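You operate a simulated robot arm through the tools that you are given. There is no shell and no other tool.

You are at the controls of a simulated robot arm. One attempt, no reset.

## Task
Move the top drawer's divider to the red slot and lay the purple box in the widened cell.
Fine: that is the shelf end; shut the drawer.

Only the result counts: the job must be done as asked and must still hold three seconds after the hand-in. Knocking over, shifting, dropping, spilling or breaking anything else fails it.

## Robot
A 7-joint arm with a two-finger parallel gripper, fixed in place. Base frame: the origin is at the foot of the arm, x ahead of it, y to its left, z up. Units: cm, rad, N and s.
Its first joint turns from -2.897 to 2.897 rad. Payload 3.43 kg.
Tool frame: the origin (TCP) lies between the finger pads and is the grasp point; the fingertips stand 3.4 cm ahead of it; z points along the fingers, y is the line along which they close. Largest opening 12.8 cm; finger width 2.4, thickness 1.2; the body of the gripper, 4.8 by 13 cm, starts 9.6 cm behind the TCP.
Orientation is that of the tool frame in the base frame, as a unit quaternion [w, x, y, z]. With the fingers straight down and closing along the base's y, the tool's x points along the base's -x, its y along +y and its z along -z.

## Interface
- The arm moves only by the tool play_rows. Its argument "targets" is text: rows parted by semicolons, each of 7 numbers parted by spaces: the shift along the base's x, y, z in cm, then the turn, a rotation vector about the base's x, y, z in rad, then the gripper command, from -1 (shut) to 1 (fully open), values between in proportion. In form: tx ty tz ax ay az hand; .... A call has 1 to 20 rows; each row is the pose to reach, as a shift and turn from the pose commanded when the call began. A row lasts 0.2 s, in which the tool goes at most 5 cm and 0.15 rad; a call with a longer step from one row to the next is refused whole, and so is a gripper value outside its range. A pose out of reach is approached as far as the arm can. The call stops where the force on the tool passes 40 N (or 10 N more than at its start, if that is more) or the arm is blocked; 0.2 s more then pass. Each finger travels about 15.3 cm/s and halts on what it meets, pressing with about 44 N; the grip force reading is that of the motor and also rises with nothing between the fingers. The clock runs only during rows and for 0.2 s after the last one: add rows that repeat a pose to give the fingers time. The reply holds the time, the measured pose of the TCP, the force on the tool along the base axes, the opening and the grip force, in the units named above and with some noise, with the torque about the TCP (base axes, N m) and any sound that the robot's microphone picked up, and new pictures: "show" is both (left out), scene, wrist or none.
- Cameras (640 x 400 px; columns grow to the right, rows downward): "scene" is fixed at [4.96, 64.95, 127.89]; the picture's right is [-0.47, -0.88, 0.00], its down [-0.52, 0.28, -0.80] and it looks along [0.71, -0.38, -0.59] (base axes); focal length 323 px, centre (320, 200). "wrist" rides on the gripper at [7.6, -1.1, -16] in the tool frame; the picture's right is [0.15, 0.99, 0.00], its down [-0.88, 0.13, -0.46] and it looks along [-0.45, 0.07, 0.89] (tool axes); focal length 234 px, centre (320, 200).
- probe_pixels(camera, pixels): for up to 12 pixels [column, row] of the newest picture of that camera ("zoom" is the newest enlarged one), the place [x, y, z] in the base frame of the surface seen there, good to about 0.3 cm. No time passes.
- zoom(camera, box): a new picture of the part [left, top, right, bottom] of that camera's present view, enlarged. No time passes.
- close_job(): hands the job in; it is judged then, once.

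Leave the gripper open and the arm clear of the work at the hand-in unless told otherwise.

The tools are called after "Emit:" as a command line: name --argument value ..., lists and objects as JSON in quotes. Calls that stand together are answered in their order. play_rows: Moves the arm, as the interface text tells. Its arguments: {"type":"object","properties":{"targets":{"type":"string"},"show":{"type":"string","enum":["both","scene","wrist","none"]}},"required":["targets"]} The other tools are called the same way: probe_pixels (camera, pixels) gives the place of the surface under pixels of a picture; zoom (camera, box) takes an enlarged picture of a part of a camera's view; close_job () hands the job in.

At the start:

```text
clock: 0.0
position: [37.03, 46.65, 107.96]
orientation: [-0.001, 0.0, 1.0, 0.0]
force: [0.3, 0.5, 0.1]
ft_torque: [0.03, -0.01, 0.01]
width: 12.78
gripper_force: 0.0
```

scene: 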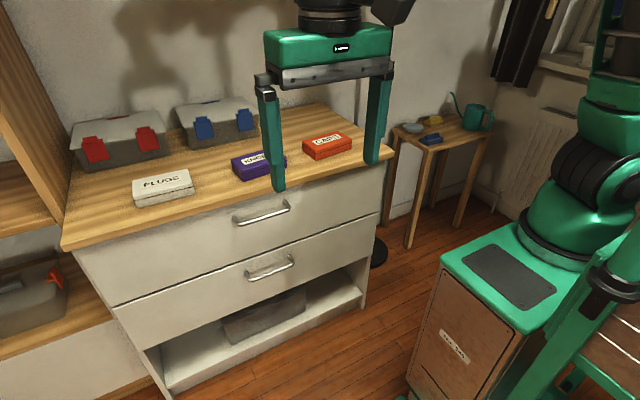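
wrist: 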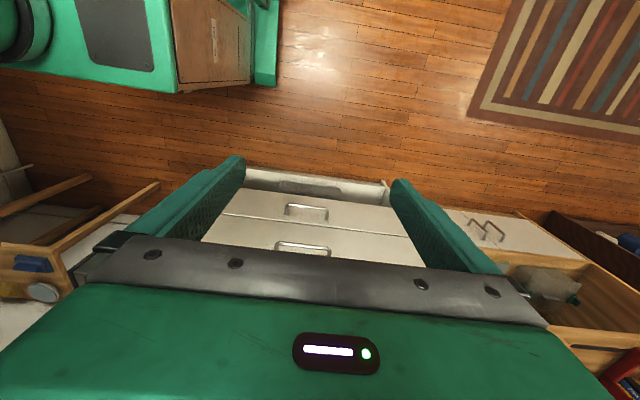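

The scene shows a chest of two drawers with boxes on top (white FLUGS?, purple, orange), and the purple box near (258,163). I'll enlarge the chest top and probe the handles and boxes first.

Emit:
zoom --camera "scene" --box '[50, 80, 410, 310]'

Emit:
probe_pixels --camera "scene" --pixels '[[237, 222], [262, 216], [288, 205], [270, 267], [110, 304], [378, 210], [64, 247], [393, 150], [240, 155], [250, 178], [265, 152], [325, 140]]'

```text
1.74 times, centred on (230, 195) of scene
```

zoom: 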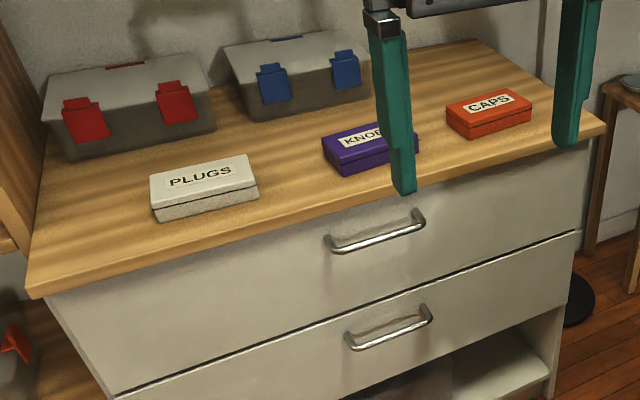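

```text
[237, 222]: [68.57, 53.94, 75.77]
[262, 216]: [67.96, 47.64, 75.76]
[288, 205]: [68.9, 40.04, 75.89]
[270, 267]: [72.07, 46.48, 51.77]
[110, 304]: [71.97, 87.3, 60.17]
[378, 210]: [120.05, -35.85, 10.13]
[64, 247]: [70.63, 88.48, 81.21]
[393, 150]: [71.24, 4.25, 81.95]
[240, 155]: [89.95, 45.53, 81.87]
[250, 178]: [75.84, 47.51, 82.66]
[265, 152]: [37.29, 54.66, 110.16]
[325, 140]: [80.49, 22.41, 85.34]
```

The upper drawer's handle bar sits around x≈68, z≈75.8, y from 40 to 54. Next I enlarge the upper handle and the two boxes, and probe the drawer front and counter edge to see the clearance behind the bar.

Emit:
zoom --camera "scene" --box '[215, 140, 375, 240]'

Emit:
probe_pixels --camera "scene" --pixels '[[262, 235], [210, 235], [310, 210], [262, 198], [230, 205], [300, 188], [240, 175], [245, 182], [233, 160], [238, 213], [285, 199], [233, 168]]'

```text
4.00 times, centred on (295, 190) of scene
```

zoom: 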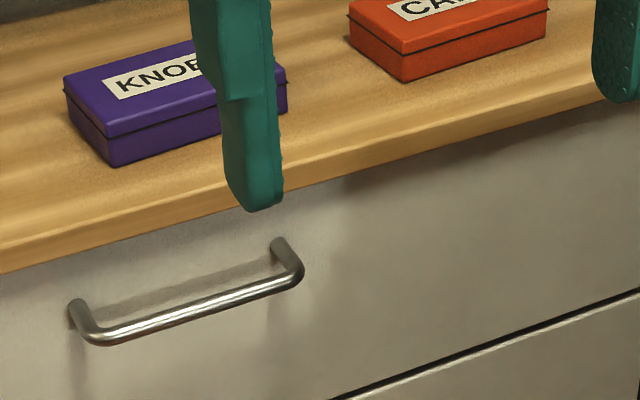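

```text
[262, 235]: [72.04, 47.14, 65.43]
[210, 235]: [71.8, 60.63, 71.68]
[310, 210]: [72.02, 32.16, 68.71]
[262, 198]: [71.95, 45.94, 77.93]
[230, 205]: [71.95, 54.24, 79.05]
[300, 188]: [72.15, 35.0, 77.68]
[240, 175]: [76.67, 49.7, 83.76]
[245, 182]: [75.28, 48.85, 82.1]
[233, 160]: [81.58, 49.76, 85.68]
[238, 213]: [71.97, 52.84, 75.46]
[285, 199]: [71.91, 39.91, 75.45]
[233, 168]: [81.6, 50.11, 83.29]
```

The bar's near face is at x≈68 and the drawer front is at x≈72, with the counter edge overhanging to about 71, so straight-down fingers won't fit behind the bar. I'll turn the tool horizontal (fingers pointing +x, closing along z) while moving forward and lower to about (52, 46.6, 88), with the fingers narrowed to about 4 cm.

Emit:
play_rows --targets "1.07 0 -1.43 -0.0864 -0.0864 0.0864 -0.4; 2.14 0 -2.86 -0.1727 -0.1727 0.1727 -0.4; 3.21 0 -4.29 -0.2591 -0.2591 0.2591 -0.4; 4.29 0 -5.71 -0.3454 -0.3454 0.3454 -0.4; 5.36 0 -7.14 -0.4318 -0.4318 0.4318 -0.4; 6.43 0 -8.57 -0.5182 -0.5182 0.5182 -0.4; 7.5 0 -10 -0.6045 -0.6045 0.6045 -0.4; 8.57 0 -11.43 -0.6909 -0.6909 0.6909 -0.4; 9.64 0 -12.86 -0.7772 -0.7772 0.7772 -0.4; 10.71 0 -14.29 -0.8636 -0.8636 0.8636 -0.4; 11.79 0 -15.71 -0.95 -0.95 0.95 -0.4; 12.86 0 -17.14 -1.0363 -1.0363 1.0363 -0.4; 13.93 0 -18.57 -1.1227 -1.1227 1.1227 -0.4; 15 0 -20 -1.2092 -1.2092 1.2092 -0.4; 15 0 -20 -1.2092 -1.2092 1.2092 -0.4" --show "both"

```text
clock: 1.7
position: [52.99, 40.89, 105.4]
orientation: [0.27, -0.183, 0.911, -0.25]
force: [-0.6, 0.5, -0.6]
ft_torque: [-0.05, -0.06, -0.04]
width: 3.83
gripper_force: 0.0
stopped in row 8: the arm was blocked; the commanded pose is now the measured one
```

scene: 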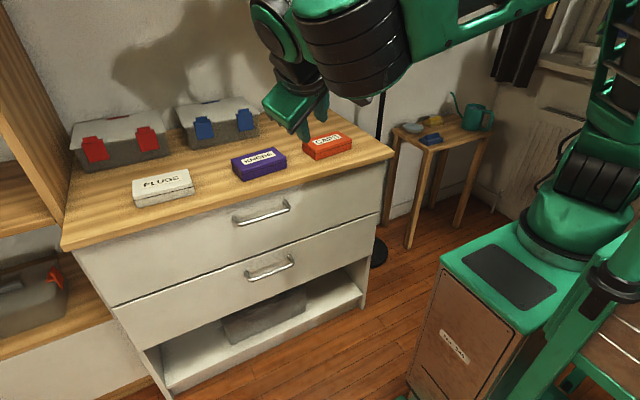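
wrist: 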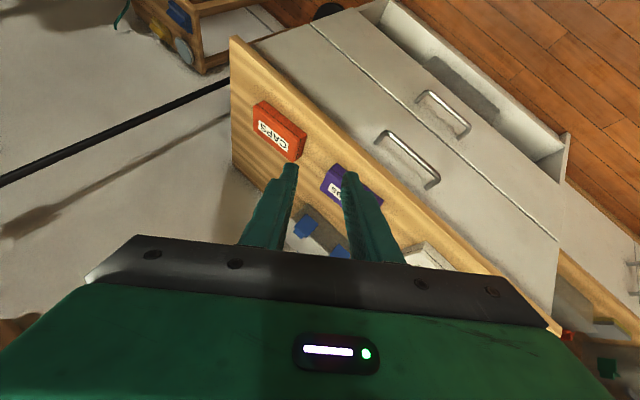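

The arm stopped with almost no force, so a joint limit was reached (tool tilted sideways, TCP at 53, 41, 105). The scene view of the handle is clear now. A simpler plan is to hook closed fingertips behind the bar with a small forward pitch of about 20°. I'll zoom on the handle and probe the counter edge and bar accurately for that.

Emit:
zoom --camera "scene" --box '[215, 130, 375, 230]'

Emit:
probe_pixels --camera "scene" --pixels '[[240, 205], [240, 209], [240, 212], [275, 194], [275, 197], [275, 200], [262, 217], [262, 215], [262, 214], [234, 168], [259, 148], [285, 163]]'

```text
4.00 times, centred on (295, 180) of scene
```

zoom: 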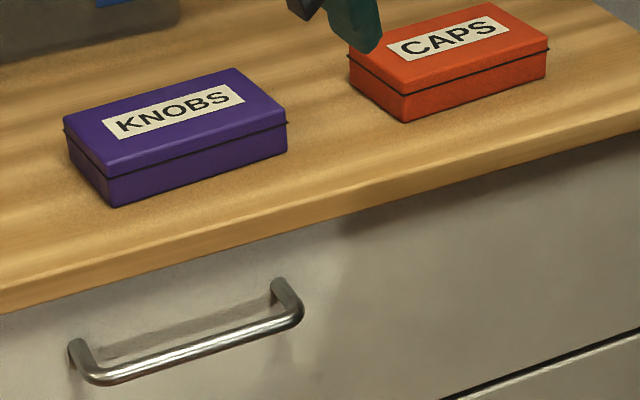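

```text
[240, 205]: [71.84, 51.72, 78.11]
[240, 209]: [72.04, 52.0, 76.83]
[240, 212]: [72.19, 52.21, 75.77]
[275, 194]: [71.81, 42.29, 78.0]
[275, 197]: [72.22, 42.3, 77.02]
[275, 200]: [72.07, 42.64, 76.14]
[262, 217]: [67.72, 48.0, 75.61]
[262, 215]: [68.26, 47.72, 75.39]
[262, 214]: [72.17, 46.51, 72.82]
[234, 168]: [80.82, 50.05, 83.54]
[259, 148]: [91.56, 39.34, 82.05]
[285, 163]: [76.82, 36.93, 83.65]
```

The purple "KNOBS" box is clearly visible now. I'll probe the box corners and the counter's edge lines on the enlarged picture.

Emit:
probe_pixels --camera "zoom" --pixels '[[68, 128], [109, 172], [232, 72], [284, 120], [112, 203], [286, 148], [175, 120], [200, 232], [200, 240], [200, 250], [200, 256], [200, 262]]'

Emit:
probe_pixels --camera "zoom" --pixels '[[190, 340], [190, 345], [190, 350], [190, 355], [120, 372], [270, 318], [100, 380], [295, 310], [280, 285], [75, 350]]'

```text
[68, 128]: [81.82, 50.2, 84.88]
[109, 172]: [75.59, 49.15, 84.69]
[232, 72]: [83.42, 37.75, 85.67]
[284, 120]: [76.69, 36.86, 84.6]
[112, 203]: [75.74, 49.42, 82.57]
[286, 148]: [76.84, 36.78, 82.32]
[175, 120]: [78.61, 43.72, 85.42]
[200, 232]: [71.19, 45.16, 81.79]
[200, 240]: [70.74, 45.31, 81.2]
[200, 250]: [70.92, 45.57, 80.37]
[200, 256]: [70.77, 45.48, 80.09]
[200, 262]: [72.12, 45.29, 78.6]
```

```text
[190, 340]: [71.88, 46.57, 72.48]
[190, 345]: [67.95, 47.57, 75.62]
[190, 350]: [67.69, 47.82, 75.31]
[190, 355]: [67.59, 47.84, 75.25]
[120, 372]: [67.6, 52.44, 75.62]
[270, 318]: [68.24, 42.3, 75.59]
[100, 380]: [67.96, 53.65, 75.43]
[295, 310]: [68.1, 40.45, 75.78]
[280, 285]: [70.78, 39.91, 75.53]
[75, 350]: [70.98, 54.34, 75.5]
```

The bar centre is about (68.2, –, 75.4) with the counter edge at x≈70.8, z 79.7–81.8. With a 15° forward pitch the gap is about 3 cm for a 2.4 cm wide finger. I now undo the sideways tilt into that pitch, close the fingers and stage at about (62, 46.8, 97).

Emit:
play_rows --targets "1.5 0.98 -1.4 0.0926 0.0507 -0.0507 -0.4; 3 1.97 -2.8 0.1851 0.1013 -0.1013 -1; 4.5 2.95 -4.2 0.2777 0.152 -0.152 -1; 6 3.93 -5.6 0.3702 0.2027 -0.2027 -1; 7.5 4.92 -7 0.4628 0.2533 -0.2533 -1; 9 5.9 -8.4 0.5553 0.304 -0.304 -1; 9 5.9 -8.4 0.5553 0.304 -0.304 -1; 9 5.9 -8.4 0.5553 0.304 -0.304 -1" --show "both"

```text
clock: 3.5
position: [60.1, 47.95, 96.49]
orientation: [0.14, -0.016, 0.99, 0.005]
force: [0.3, -0.6, -0.3]
ft_torque: [0.03, 0.04, 0.03]
width: 0.0
gripper_force: 32.6
```

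scene: 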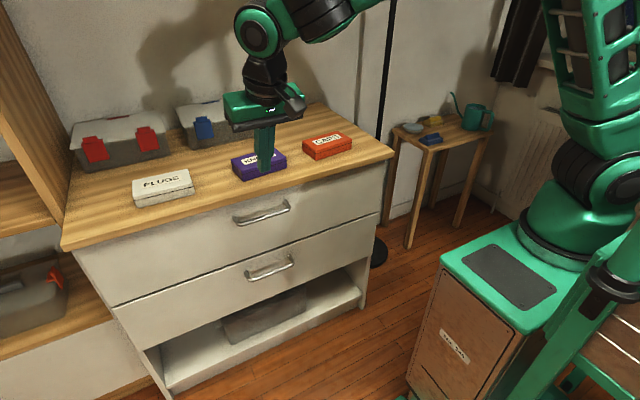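
wrist: 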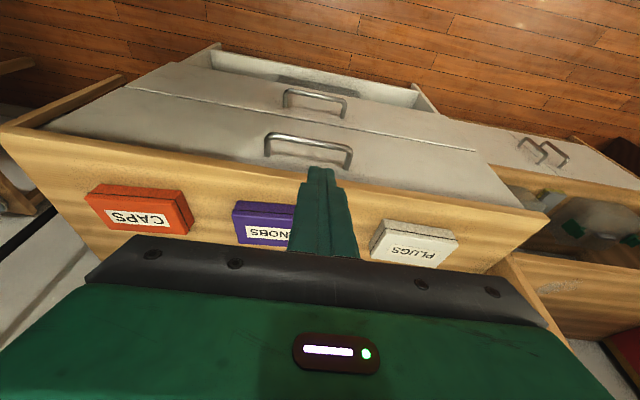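

The reading is (60.1, 47.95, 96.5) against a commanded (62, 46.8, 97), so the arm may be lagging. I'll hold for a few rows to see if it settles.

Emit:
play_rows --targets "0 0 0 0 0 0 -1; 0 0 0 0 0 0 -1; 0 0 0 0 0 0 -1" --show "none"

```text
clock: 4.3
position: [60.08, 48.05, 96.47]
orientation: [0.141, -0.017, 0.99, 0.005]
force: [0.6, -0.9, -0.3]
ft_torque: [0.0, 0.01, -0.03]
width: 0.0
gripper_force: 33.5
```

It stays about 2 cm off target, so some joint limit seems to bind here. I'll go lower and forward to the pre-insertion pose at about (66.5, 46.8, 89.7), still clear of the counter, and see whether the error persists.

Emit:
play_rows --targets "1.1 0 -1.8 0 0 0 -1; 2.3 0 -3.6 0 0 0 -1; 3.4 0 -5.4 0 0 0 -1; 4.5 0 -7.3 0 0 0 -1; 4.5 0 -7.3 0 0 0 -1; 4.5 0 -7.3 0 0 0 -1" --show "both"

```text
clock: 5.7
position: [64.65, 48.12, 89.3]
orientation: [0.141, -0.016, 0.99, 0.003]
force: [-0.6, 2.0, -0.6]
ft_torque: [0.0, -0.03, -0.04]
width: 0.01
gripper_force: 33.1
```

scene: 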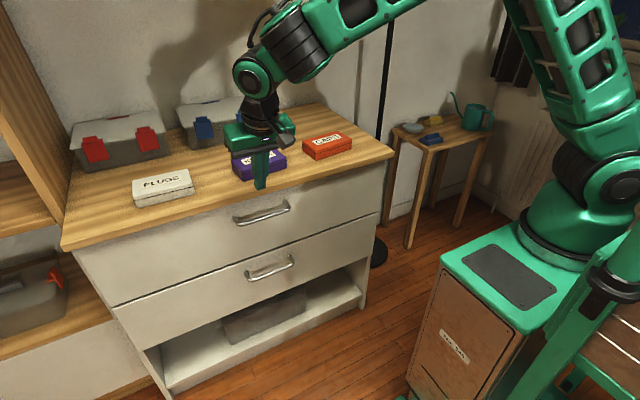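
wrist: 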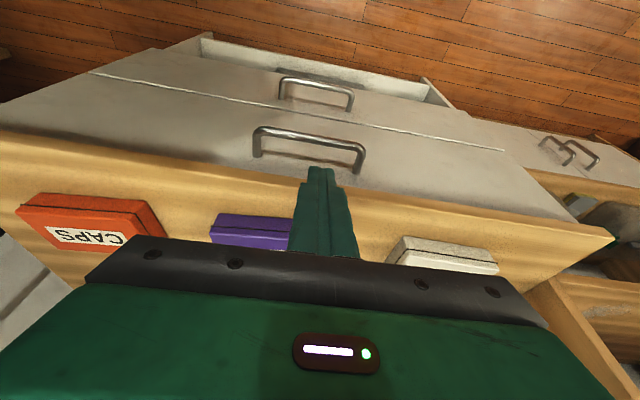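

The offset is constant, so it is only a bookkeeping shift left over from the block; the measured pose (64.65, 48.12, 89.3) is the true one. I'll now line up with the gap and lower partway along the finger direction to about (68.1, 46.9, 82.7), with the tip still above the bar, and check.

Emit:
play_rows --targets "1 -0.6 -0.9 0 0 -0.016 -1; 2.06 -1.2 -1.83 0 0 -0.033 -1; 2.06 -1.2 -1.83 0 0 -0.033 -1; 2.76 -1.2 -4.23 0 0 -0.033 -1; 3.46 -1.2 -6.63 0 0 -0.033 -1; 3.46 -1.2 -6.63 0 0 -0.033 -1" --show "both"

```text
clock: 7.1
position: [68.06, 46.77, 82.56]
orientation: [0.141, -0.001, 0.99, 0.003]
force: [-0.4, -0.8, 0.2]
ft_torque: [-0.02, -0.03, 0.0]
width: 0.02
gripper_force: 32.8
```

scene: 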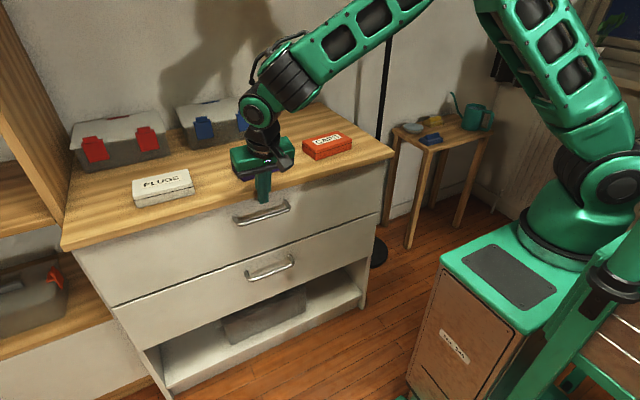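
wrist: 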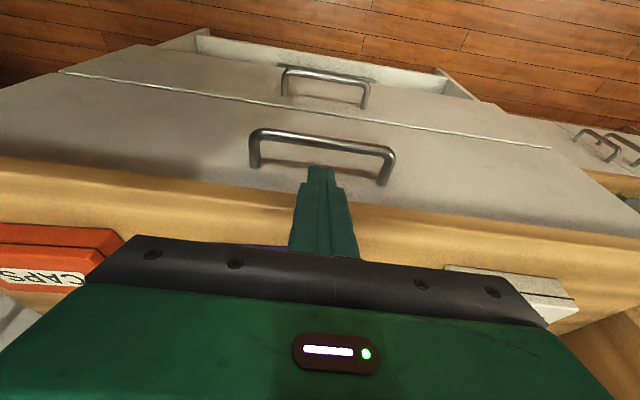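

The fingertip now sits just behind/above the bar in both views. I'll zoom in the scene and wrist to verify the tip lies between the bar and the counter edge before going deeper.

Emit:
zoom --camera "scene" --box '[215, 150, 311, 240]'

Emit:
zoom --camera "wrist" --box '[240, 110, 400, 210]'

```text
4.44 times, centred on (263, 195) of scene
```

zoom: 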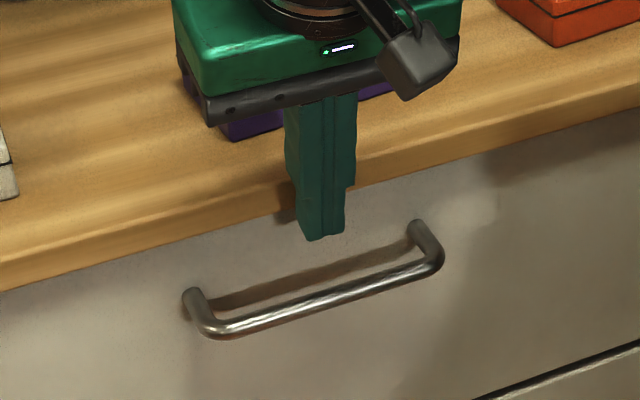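

```text
4.00 times, centred on (320, 160) of wrist
```

zoom: 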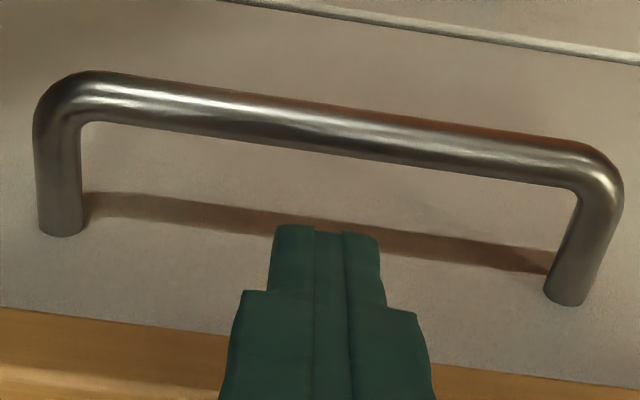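

The tip is poised in the gap behind the bar. I'll lower it along the finger direction to about (69.5, 46.9, 77.9) so it passes the bar by about 1.5 cm, watching the force.

Emit:
play_rows --targets "0.36 0.05 -1.2 0 0 0 -1; 0.72 0.1 -2.35 0 0 0 -1; 1.08 0.1 -3.5 0 0 0 -1; 1.44 0.1 -4.69 0 0 0 -1; 1.44 0.1 -4.69 0 0 0 -1" --show "both"

Emit:
zoom --camera "scene" --box '[215, 150, 311, 240]'

Emit:
zoom --camera "wrist" --box '[240, 110, 400, 210]'

```text
clock: 8.3
position: [69.67, 47.15, 78.13]
orientation: [0.141, 0.0, 0.99, 0.002]
force: [1.1, -1.0, -0.4]
ft_torque: [0.0, 0.01, -0.03]
width: 0.01
gripper_force: 32.4
```

scene: 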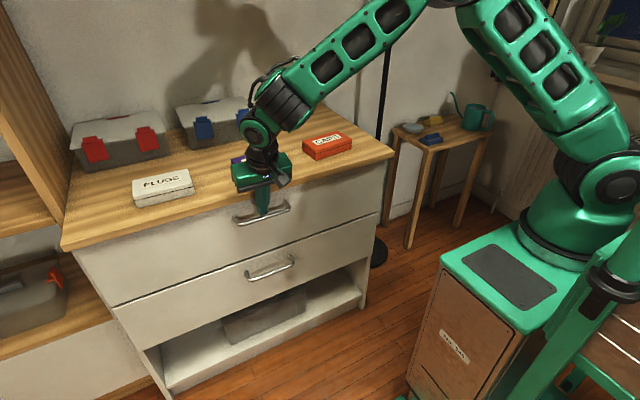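
wrist: 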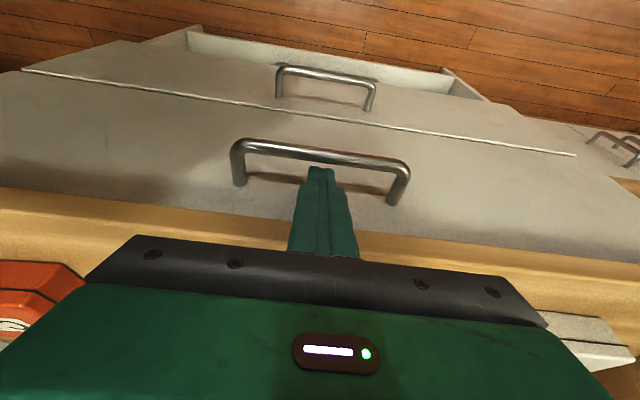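

```text
4.44 times, centred on (263, 195) of scene
```

zoom: 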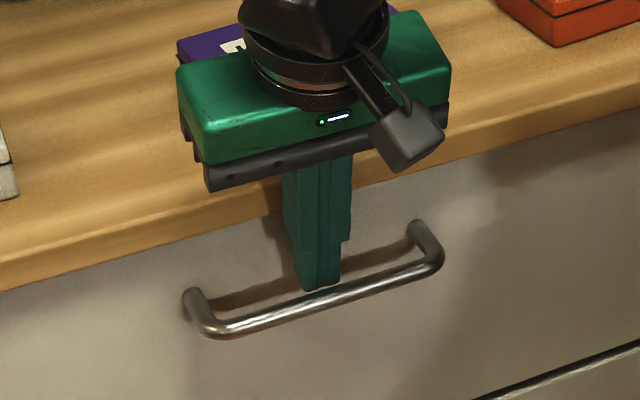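

```text
4.00 times, centred on (320, 160) of wrist
```

zoom: 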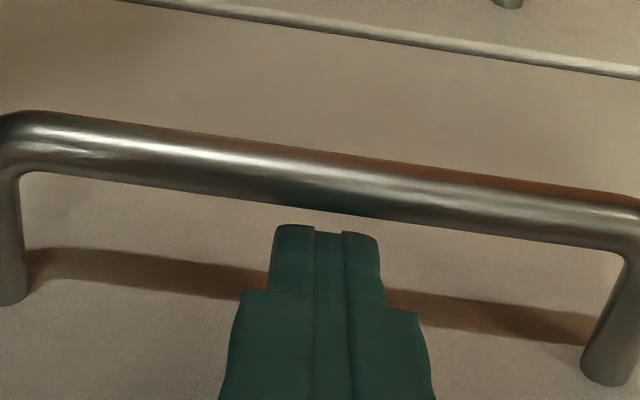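

The tip is now level with and behind the bar, with no contact force. I'll settle slightly deeper and start pulling the drawer toward -x, about 8 cm slowly.

Emit:
play_rows --targets "-0.2 -0.2 -0.5 0 0 0 -1; -0.4 -0.2 -0.9 0 0 0 -1; -0.8 -0.2 -1.1 0 0 0 -1; -1.4 -0.2 -1.2 0 0 0 -1; -2.2 -0.2 -1.2 0 0 0 -1; -3.2 -0.2 -1.2 0 0 0 -1; -4.2 -0.2 -1.2 0 0 0 -1; -5.2 -0.2 -1.2 0 0 0 -1; -6.2 -0.2 -1.2 0 0 0 -1; -7.2 -0.2 -1.2 0 0 0 -1; -8.2 -0.2 -1.2 0 0 0 -1" --show "both"

```text
clock: 10.7
position: [61.24, 46.82, 76.77]
orientation: [0.142, -0.001, 0.99, 0.002]
force: [-0.3, -0.6, 0.0]
ft_torque: [0.0, -0.01, 0.01]
width: 0.01
gripper_force: 32.7
```

scene: 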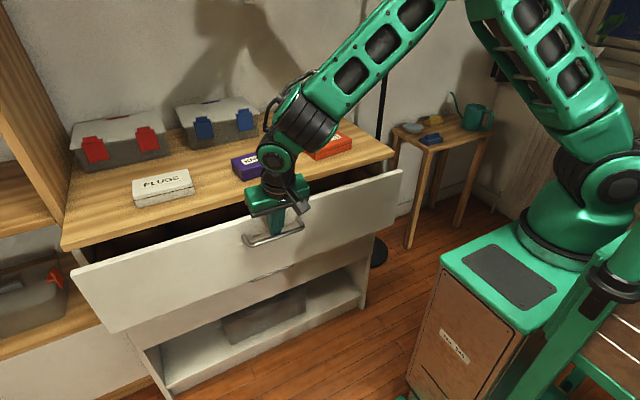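
wrist: 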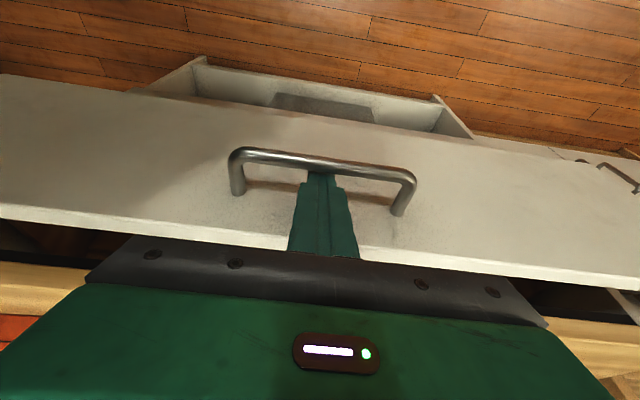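

The drawer slides freely (front now at x≈63.6). I'll keep pulling about 16 cm more.

Emit:
play_rows --targets "-1 0 0 0 0 0 -1; -2 0 0 0 0 0 -1; -3 0 0 0 0 0 -1; -4 0 0 0 0 0 -1; -5 0 0 0 0 0 -1; -6 0 0 0 0 0 -1; -7 0 0 0 0 0 -1; -8 0 0 0 0 0 -1; -9 0 0 0 0 0 -1; -10 0 0 0 0 0 -1; -11 0 0 0 0 0 -1; -12 0 0 0 0 0 -1; -13 0 0 0 0 0 -1; -14 0 0 0 0 0 -1; -15 0 0 0 0 0 -1; -16 0 0 0 0 0 -1" --show "both"

```text
clock: 14.1
position: [45.25, 46.59, 76.81]
orientation: [0.14, -0.002, 0.99, 0.002]
force: [0.8, -0.2, -1.0]
ft_torque: [-0.01, 0.04, 0.01]
width: 0.0
gripper_force: 32.7
```

scene: 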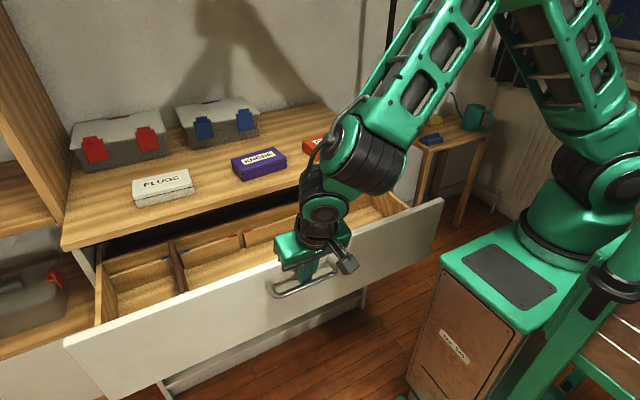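
wrist: 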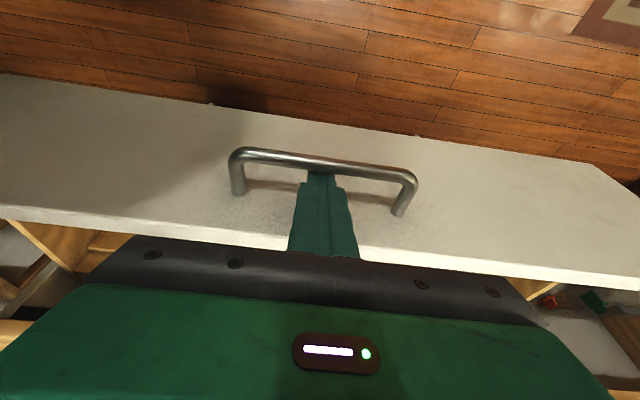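

The drawer is open about 24 cm and I can see the inside with a dark divider near (177,265). I'll zoom in there to find the coloured slots.

Emit:
zoom --camera "scene" --box '[80, 190, 420, 340]'

Emit:
zoom --camera "scene" --box '[90, 215, 290, 335]'

```text
1.88 times, centred on (250, 265) of scene
```

zoom: 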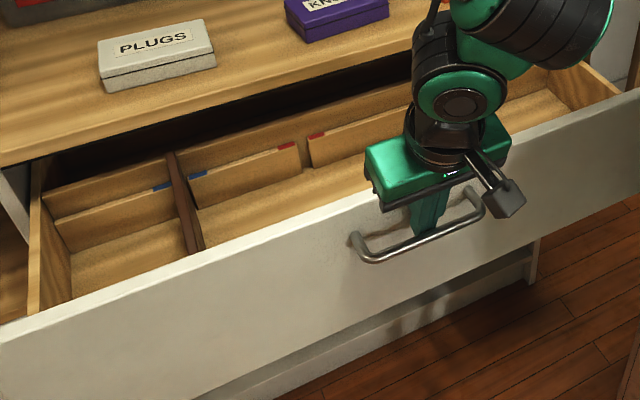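

```text
3.20 times, centred on (190, 275) of scene
```

zoom: 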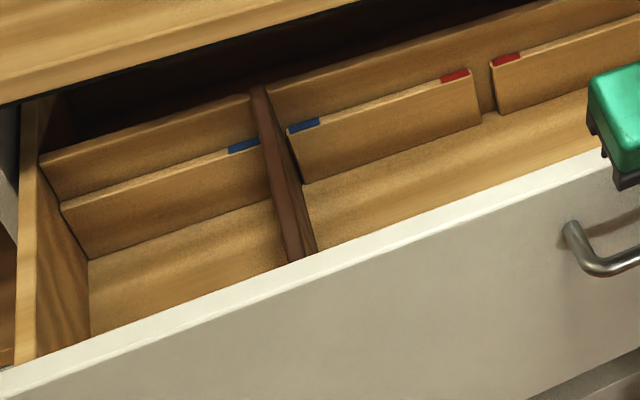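

There's a slotted rail: the divider stands in the blue-marked slot and a red-marked slot is to its right (toward -y). I'll probe the divider, rail, walls and floor.

Emit:
probe_pixels --camera "zoom" --pixels '[[258, 92], [265, 130], [290, 185], [283, 215], [300, 240], [244, 147], [302, 124], [455, 76], [507, 58], [488, 90], [488, 110], [180, 250]]'

Emit:
probe_pixels --camera "zoom" --pixels '[[60, 205], [85, 250], [40, 160], [250, 98], [400, 65], [385, 210], [350, 130], [45, 300], [25, 320], [320, 235], [310, 247], [150, 320]]'

```text
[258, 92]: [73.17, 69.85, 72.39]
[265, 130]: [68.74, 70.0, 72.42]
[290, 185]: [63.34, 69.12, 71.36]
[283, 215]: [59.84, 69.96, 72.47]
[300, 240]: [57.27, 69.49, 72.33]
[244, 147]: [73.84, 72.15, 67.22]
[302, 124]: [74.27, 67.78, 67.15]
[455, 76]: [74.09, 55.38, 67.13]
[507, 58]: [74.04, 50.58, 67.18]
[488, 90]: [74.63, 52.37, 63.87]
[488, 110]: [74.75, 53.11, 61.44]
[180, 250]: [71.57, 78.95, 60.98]
```

```text
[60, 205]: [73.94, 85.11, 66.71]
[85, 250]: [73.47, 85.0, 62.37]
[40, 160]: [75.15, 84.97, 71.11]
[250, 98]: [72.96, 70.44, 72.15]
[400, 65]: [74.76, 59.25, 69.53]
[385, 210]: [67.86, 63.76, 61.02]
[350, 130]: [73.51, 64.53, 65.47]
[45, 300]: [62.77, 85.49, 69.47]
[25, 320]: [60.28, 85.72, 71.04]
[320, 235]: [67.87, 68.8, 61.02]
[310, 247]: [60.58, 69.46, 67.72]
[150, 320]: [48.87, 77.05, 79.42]
```

The divider is about y≈69.8 with its top at z≈72.4, floor z≈61, rail top z≈67.2 at x≈74, and the red slot centre is y≈53. Its rear end is still under the counter edge (70.8), so I'll pull the drawer about 5–6 cm further to allow a free lift.

Emit:
play_rows --targets "-1 0 0 0 0 0 -1; -2 0 0 0 0 0 -1; -3 0 0 0 0 0 -1; -4 0 0 0 0 0 -1; -5 0 0 0 0 0 -1; -6 0 0 0 0 0 -1; -6 0 0 0 0 0 -1" --show "both"

```text
clock: 15.7
position: [39.55, 46.75, 76.83]
orientation: [0.143, 0.002, 0.99, 0.002]
force: [16.0, 2.2, 2.9]
ft_torque: [-0.04, -0.23, -0.02]
width: 0.03
gripper_force: 33.2
```

scene: 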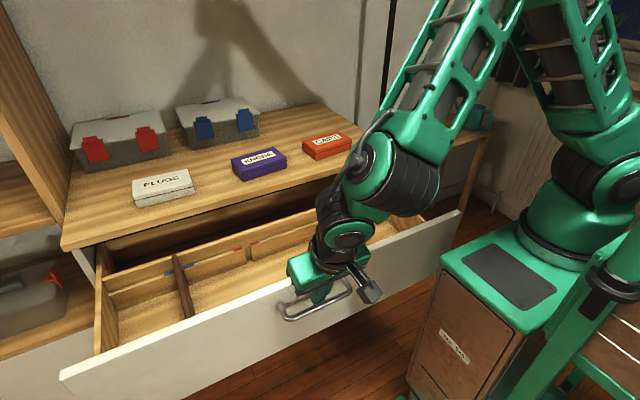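
wrist: 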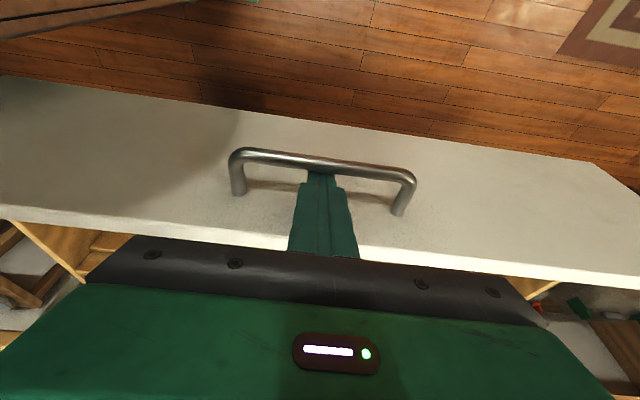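

The reading of +16 N says the drawer reached its end stop (about 30 cm open). I'll ease off forward 0.5 cm, retract the fingers along their axis and rise clear, then bring the tool back to vertical.

Emit:
play_rows --targets "0.4 0 0 0 0 0 -1; 0.6 0 0.3 0 0 0 -1; 0.1 0 2 0 0 0 -1; -0.5 0 4 0 0 0 -1; -1.1 0 6 0 0 0 -1; -1.7 0 8 0 0 0 -1; -2.3 0 10 0 0 0 -1; -2.3 0 13 0 0.07 0 -1; -1 0 16 0 0.14 0 -1; 0.5 0.5 19 0 0.21 0 -1; 2 1 22 0 0.28 0 -0.7; 2 1 22 0 0.285 0 -0.7" --show "both"

```text
clock: 18.3
position: [41.39, 47.61, 99.01]
orientation: [-0.001, 0.0, 1.0, 0.002]
force: [-0.7, -0.3, -0.5]
ft_torque: [0.0, 0.02, -0.01]
width: 1.89
gripper_force: 0.1
```

scene: 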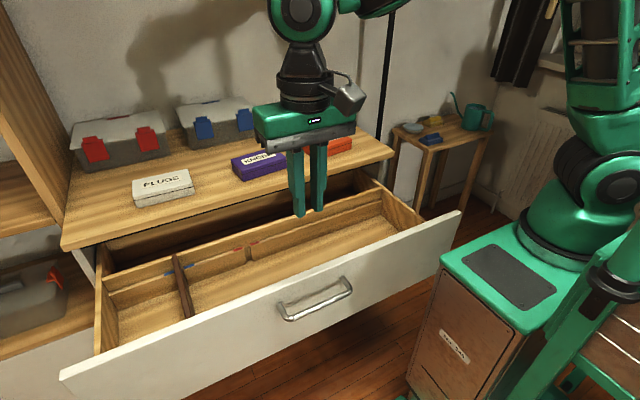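
wrist: 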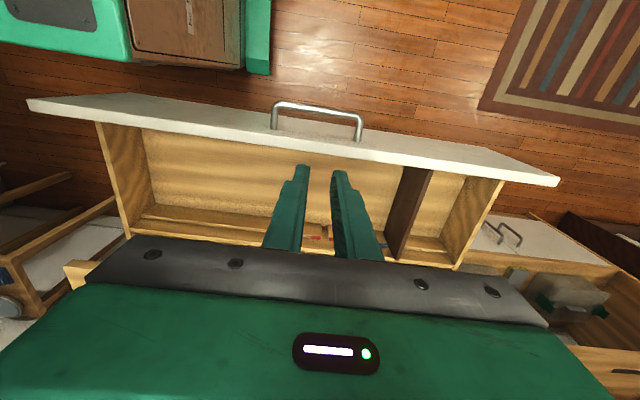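

The drawer is fully open and stayed put, tool vertical again at (41.4, 47.6, 99). I'll zoom on the drawer interior from both cameras.

Emit:
zoom --camera "wrist" --box '[100, 90, 560, 290]'

Emit:
zoom --camera "scene" --box '[85, 190, 325, 350]'

```text
1.39 times, centred on (330, 190) of wrist
```

zoom: 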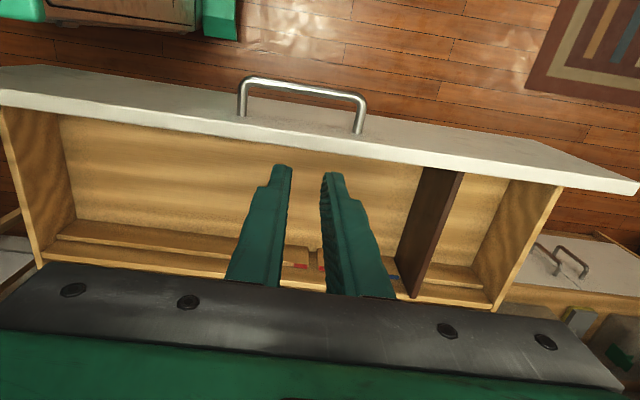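

```text
2.50 times, centred on (205, 270) of scene
```

zoom: 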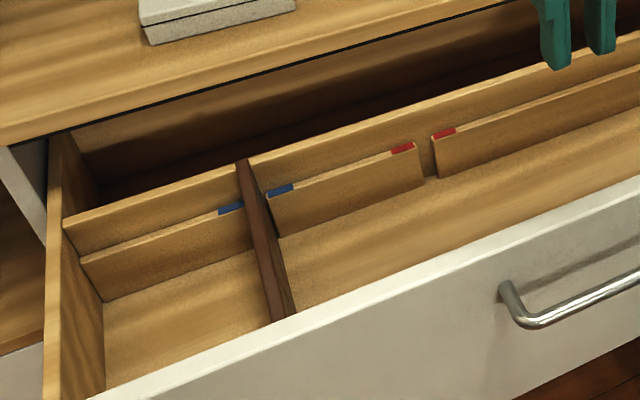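

Only two slots (blue, red) are visible on this rail. I'll probe the divider top along its length, the slot edges and the rail.

Emit:
probe_pixels --camera "zoom" --pixels '[[243, 165], [250, 185], [258, 220], [266, 260], [274, 290], [285, 312], [230, 209], [281, 190], [402, 148], [445, 133], [418, 150], [434, 138]]'

Emit:
probe_pixels --camera "zoom" --pixels '[[246, 225], [273, 220], [421, 170], [438, 165], [430, 178], [250, 160], [238, 170], [80, 235], [300, 165], [290, 300], [280, 318], [320, 305]]'

Emit:
zoom --camera "scene" --box '[155, 230, 275, 330]'

```text
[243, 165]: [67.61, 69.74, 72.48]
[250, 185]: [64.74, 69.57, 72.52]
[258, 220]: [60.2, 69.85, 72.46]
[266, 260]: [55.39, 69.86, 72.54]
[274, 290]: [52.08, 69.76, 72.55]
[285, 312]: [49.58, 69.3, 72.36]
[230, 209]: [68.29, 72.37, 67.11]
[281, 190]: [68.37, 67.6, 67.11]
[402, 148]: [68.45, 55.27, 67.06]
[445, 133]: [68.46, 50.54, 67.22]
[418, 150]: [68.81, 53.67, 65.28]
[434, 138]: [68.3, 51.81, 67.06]
```

```text
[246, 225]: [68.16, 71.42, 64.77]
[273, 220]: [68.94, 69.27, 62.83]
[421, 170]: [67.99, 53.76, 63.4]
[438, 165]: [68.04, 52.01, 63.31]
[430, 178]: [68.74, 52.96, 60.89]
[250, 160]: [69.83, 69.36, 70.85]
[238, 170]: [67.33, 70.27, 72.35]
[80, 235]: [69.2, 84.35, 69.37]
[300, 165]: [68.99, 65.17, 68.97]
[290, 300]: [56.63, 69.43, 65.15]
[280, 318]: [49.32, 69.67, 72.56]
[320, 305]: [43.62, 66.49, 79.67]
```

```text
4.00 times, centred on (215, 280) of scene
```

zoom: 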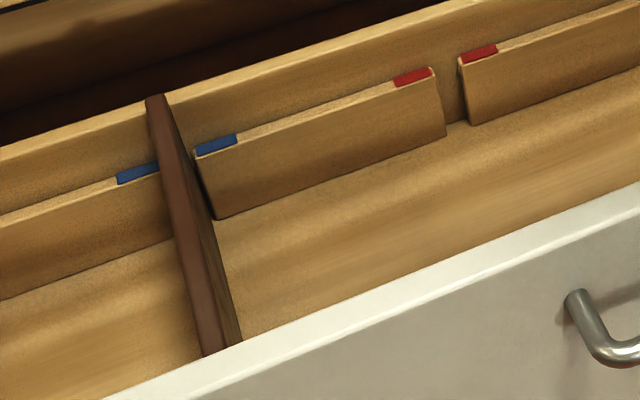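

The rail's red slot spans y≈51.9–53.7 (centre ≈52.85), and the divider's top is at z≈72.45, y≈69.8. I'll move above the divider near (57, 69.8, 92) with a roughly 6 cm opening to see its front end from the wrist camera.

Emit:
play_rows --targets "1.5 2.2 -0.3 0 0 0 -0.1; 3.1 4.4 -0.7 0 0 0 -0.1; 4.7 6.6 -1.4 0 0 0 -0.1; 6.2 8.9 -2.1 0 0 0 -0.1; 7.8 11.1 -2.8 0 0 0 -0.1; 9.4 13.3 -3.5 0 0 0 -0.1; 10.9 15.5 -4.2 0 0 0 -0.1; 12.5 17.8 -5 0 0 0 -0.1; 14 20 -6 0 0 0 -0.1; 15.6 22.2 -7 0 0 0 -0.1; 15.6 22.2 -7 0 0 0 -0.1; 15.6 22.2 -7 0 0 0 -0.1" --show "both"

```text
clock: 20.9
position: [57.17, 70.03, 91.83]
orientation: [-0.001, 0.001, 1.0, 0.002]
force: [0.1, -0.7, 0.4]
ft_torque: [-0.01, 0.0, 0.03]
width: 5.78
gripper_force: 0.0
```

scene: 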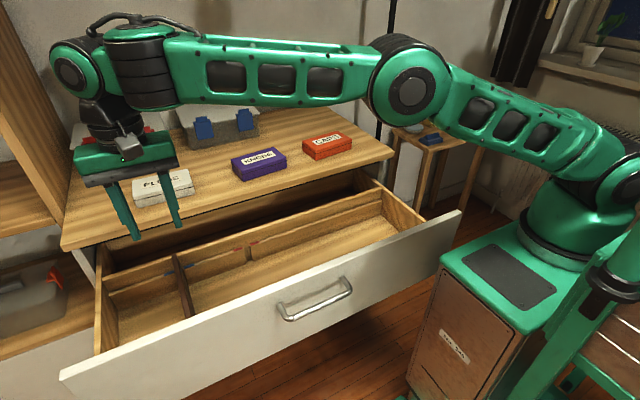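
wrist: 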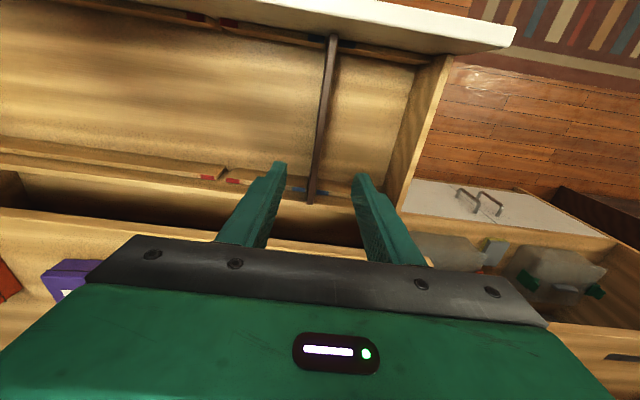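

From above I can see the divider end to end and a front rail with slots too. I'll zoom in to check the front and rear rails.

Emit:
zoom --camera "wrist" --box '[150, 0, 450, 215]'

Emit:
probe_pixels --camera "wrist" --pixels '[[333, 40], [330, 60], [325, 100], [318, 150], [311, 200], [221, 20], [186, 14], [207, 177], [232, 181], [222, 172], [300, 28], [385, 180]]'

```text
1.86 times, centred on (300, 108) of wrist
```

zoom: 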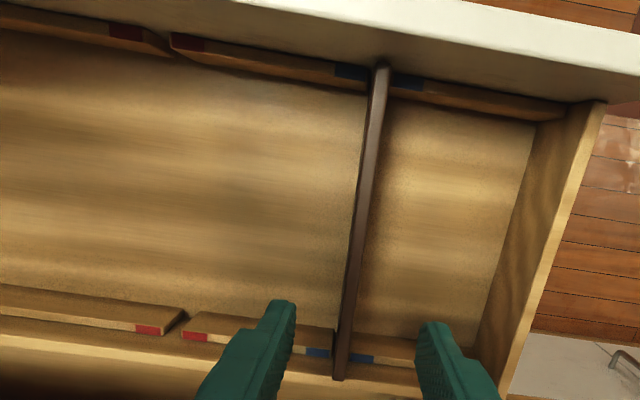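

```text
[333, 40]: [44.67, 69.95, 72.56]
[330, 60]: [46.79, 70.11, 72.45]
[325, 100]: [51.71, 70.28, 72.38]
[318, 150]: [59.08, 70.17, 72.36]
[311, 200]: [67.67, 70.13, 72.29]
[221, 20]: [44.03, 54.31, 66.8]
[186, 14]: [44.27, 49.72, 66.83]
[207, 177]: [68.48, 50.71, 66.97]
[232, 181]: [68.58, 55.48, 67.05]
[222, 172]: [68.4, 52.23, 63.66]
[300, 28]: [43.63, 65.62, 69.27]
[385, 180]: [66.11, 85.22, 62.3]
```

The divider spans x≈44–69, centre x≈56.5, y≈70. I'll probe the blue and red marks and slot edges on the enlarged picture to get the slot spacing front and rear.

Emit:
zoom --camera "wrist" --box '[150, 0, 450, 215]'

Emit:
probe_pixels --camera "zoom" --pixels '[[350, 72], [405, 82], [125, 32], [188, 43], [318, 352], [362, 358], [148, 330], [194, 337], [143, 31], [175, 42], [160, 331], [184, 337]]'

Emit:
zoom --camera "wrist" --box '[180, 0, 260, 50]'

Emit:
zoom --camera "wrist" --box '[180, 155, 260, 205]'

```text
1.86 times, centred on (300, 108) of wrist
```

zoom: 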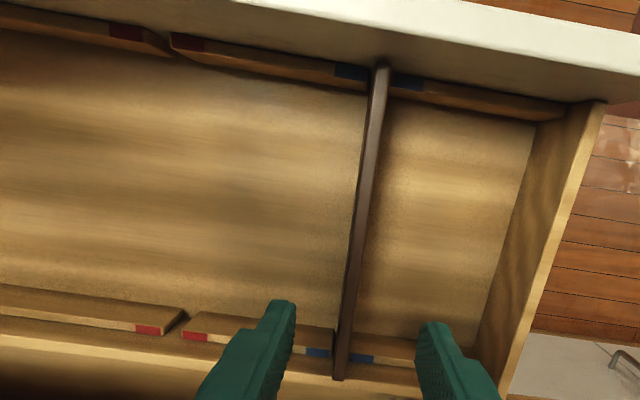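

```text
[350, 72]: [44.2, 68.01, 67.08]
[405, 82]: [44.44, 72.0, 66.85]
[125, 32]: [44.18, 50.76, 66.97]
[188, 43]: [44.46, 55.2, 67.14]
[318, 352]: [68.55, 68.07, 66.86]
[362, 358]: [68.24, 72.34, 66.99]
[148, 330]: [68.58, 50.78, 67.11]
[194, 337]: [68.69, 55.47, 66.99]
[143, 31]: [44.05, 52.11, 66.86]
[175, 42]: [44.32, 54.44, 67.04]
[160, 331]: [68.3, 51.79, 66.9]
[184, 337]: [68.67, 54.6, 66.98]
```

```text
8.00 times, centred on (220, 25) of wrist
```

zoom: 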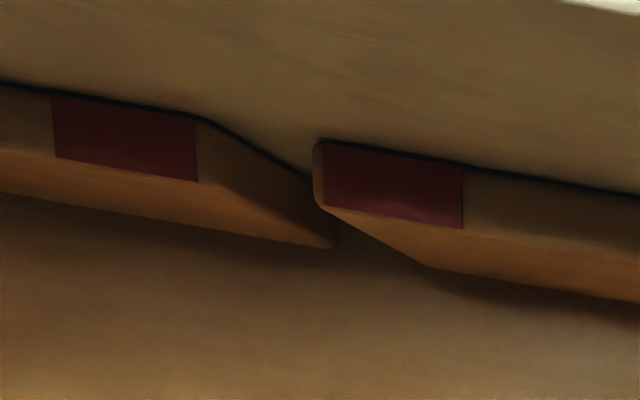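

```text
8.00 times, centred on (220, 180) of wrist
```

zoom: 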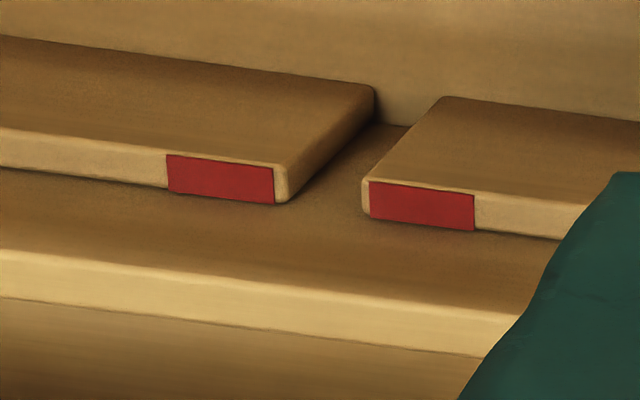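

Marks give blue centre y≈70.1 and red centre ≈53.05 at both rails, so the shift needed is about -17.05 cm. I'll probe the rear red slot edges on this last zoom for the slot width.

Emit:
probe_pixels --camera "zoom" --pixels '[[270, 180], [282, 185], [286, 192], [366, 205], [372, 197], [380, 205], [325, 190], [170, 170], [470, 212]]'

```text
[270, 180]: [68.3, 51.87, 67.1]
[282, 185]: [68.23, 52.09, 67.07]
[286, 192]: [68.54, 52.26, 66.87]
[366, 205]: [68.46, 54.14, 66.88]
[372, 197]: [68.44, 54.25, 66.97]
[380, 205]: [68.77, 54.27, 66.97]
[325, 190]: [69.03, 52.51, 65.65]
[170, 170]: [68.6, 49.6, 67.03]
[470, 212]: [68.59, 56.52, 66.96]
```

The slot is y≈52.2–54.1 wide and the divider is about 1 cm thick, so there is ±0.45 cm play. I'll lower straight over the divider to TCP (56.7, 70.05, 70.5) with the fingers straddling it.

Emit:
play_rows --targets "-0.5 0.05 -3 0 0 0 -0.1; -0.5 0.05 -6 0 0 0 -0.1; -0.5 0.05 -9 0 0 0 -0.1; -0.5 0.05 -12 0 0 0 -0.1; -0.5 0.05 -15 0 0 0 -0.1; -0.5 0.05 -17.5 0 0 0 -0.1; -0.5 0.05 -19.5 0 0 0 -0.1; -0.5 0.05 -21.3 0 0 0 -0.1; -0.5 0.05 -21.3 0 0 0 -0.1" --show "both"

```text
clock: 22.9
position: [56.33, 69.99, 70.45]
orientation: [0.0, 0.0, 1.0, 0.001]
force: [-0.3, -1.2, 1.4]
ft_torque: [0.01, -0.01, -0.03]
width: 5.73
gripper_force: 0.0
```

scene: 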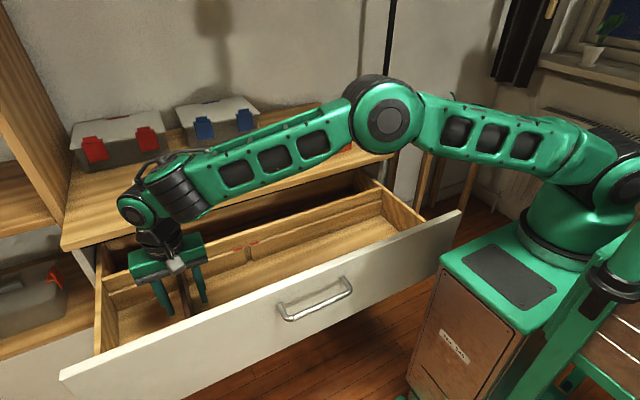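
wrist: 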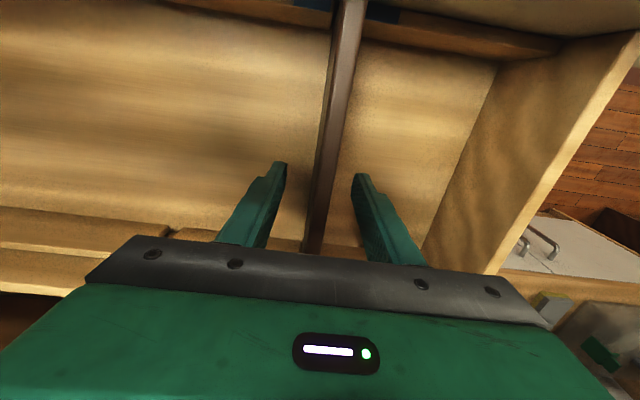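

The fingers straddle the divider evenly with no contact. Now I close on it.

Emit:
play_rows --targets "0 0 0 0 0 0 -0.5; 0 0 0 0 0 0 -0.8; 0 0 0 0 0 0 -1; 0 0 0 0 0 0 -1" --show "wrist"

```text
clock: 23.9
position: [56.35, 69.91, 70.38]
orientation: [-0.001, 0.0, 1.0, 0.002]
force: [0.5, 0.0, -0.3]
ft_torque: [0.02, -0.02, 0.02]
width: 1.16
gripper_force: 43.9
```

wrist: 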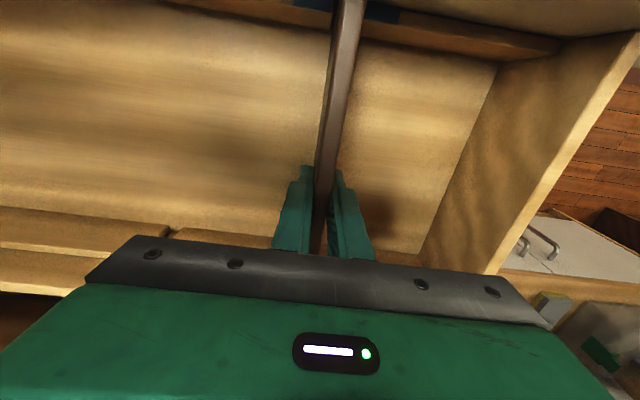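

The width of 1.16 cm and 44 N grip confirm the divider is held. I lift it straight up about 9 cm.

Emit:
play_rows --targets "0 0 0.6 0 0 0 -1; 0 0 1.4 0 0 0 -1; 0 0 2.4 0 0 0 -1; 0 0 3.6 0 0 0 -1; 0 0 4.8 0 0 0 -1; 0 0 6 0 0 0 -1; 0 0 7.2 0 0 0 -1; 0 0 8.4 0 0 0 -1; 0 0 9.4 0 0 0 -1; 0 0 9.4 0 0 0 -1" --show "both"

```text
clock: 26.1
position: [56.41, 70.01, 79.9]
orientation: [0.0, 0.0, 1.0, 0.002]
force: [0.7, 0.7, -2.4]
ft_torque: [0.0, 0.01, 0.02]
width: 1.12
gripper_force: 44.0
```

scene: 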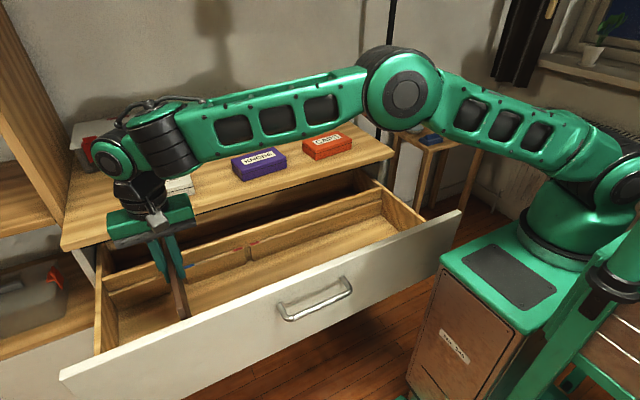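
wrist: 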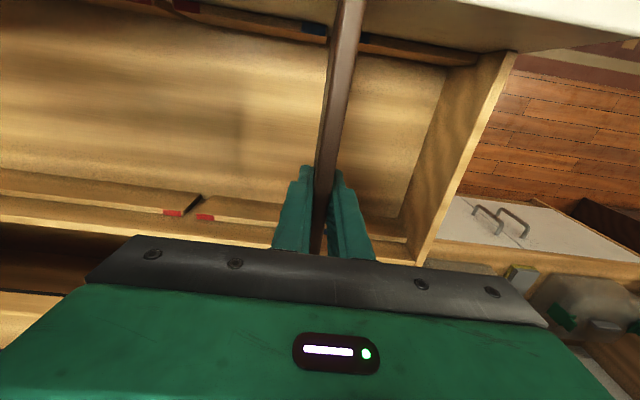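

The divider rose cleanly (weight about 2.4 N), its bottom now near z≈70.5, above the rails. I carry it -17.05 cm in y above the red slot.

Emit:
play_rows --targets "0 -1.2 0 0 0 0 -1; 0 -2.8 0 0 0 0 -1; 0 -4.6 0 0 0 0 -1; 0 -6.4 0 0 0 0 -1; 0 -8.2 0 0 0 0 -1; 0 -10 0 0 0 0 -1; 0 -11.8 0 0 0 0 -1; 0 -13.6 0 0 0 0 -1; 0 -15.2 0 0 0 0 -1; 0 -16.4 0 0 0 0 -1; 0 -17.05 0 0 0 0 -1; 0 -17.05 0 0 0 0 -1; 0 -17.05 0 0 0 0 -1" --show "both"

Emit:
zoom --camera "wrist" --box '[260, 0, 420, 100]'

Emit:
zoom --camera "scene" --box '[170, 200, 330, 310]'

```text
clock: 28.9
position: [56.51, 52.81, 79.83]
orientation: [-0.001, 0.0, 1.0, 0.002]
force: [0.2, -0.1, -1.7]
ft_torque: [-0.04, -0.01, -0.03]
width: 1.15
gripper_force: 43.6
```

scene: 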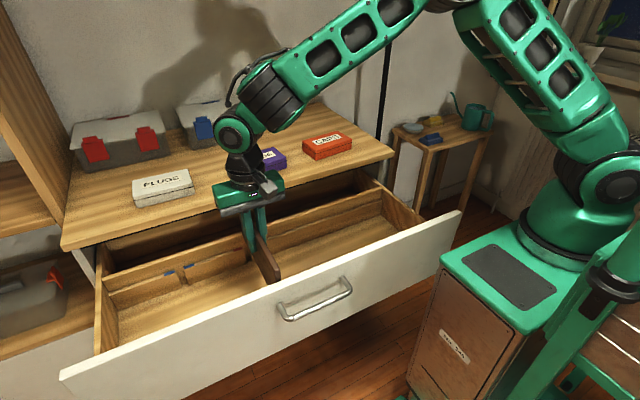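
wrist: 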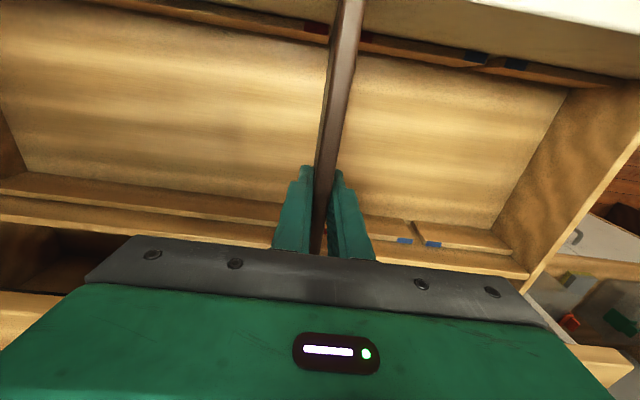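

```text
4.00 times, centred on (340, 50) of wrist
```

zoom: 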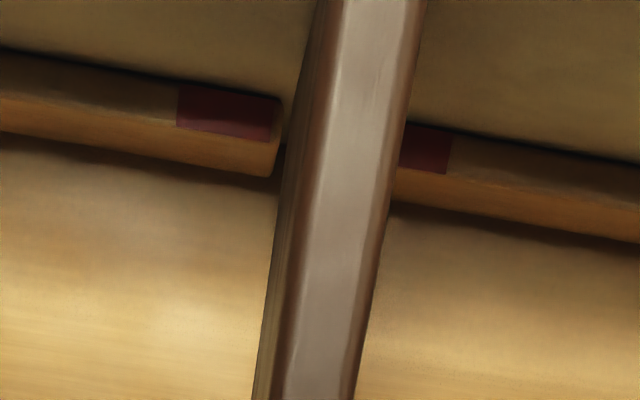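

```text
3.64 times, centred on (250, 255) of scene
```

zoom: 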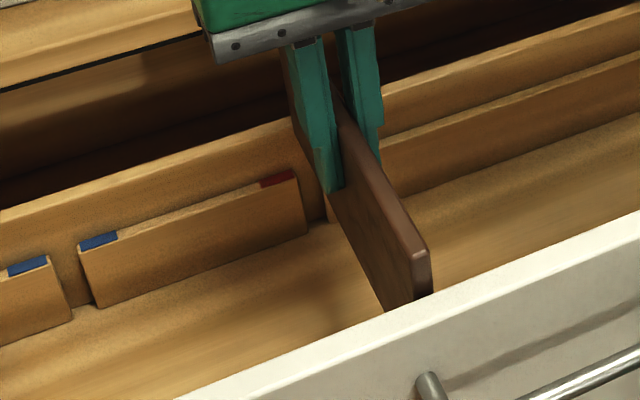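

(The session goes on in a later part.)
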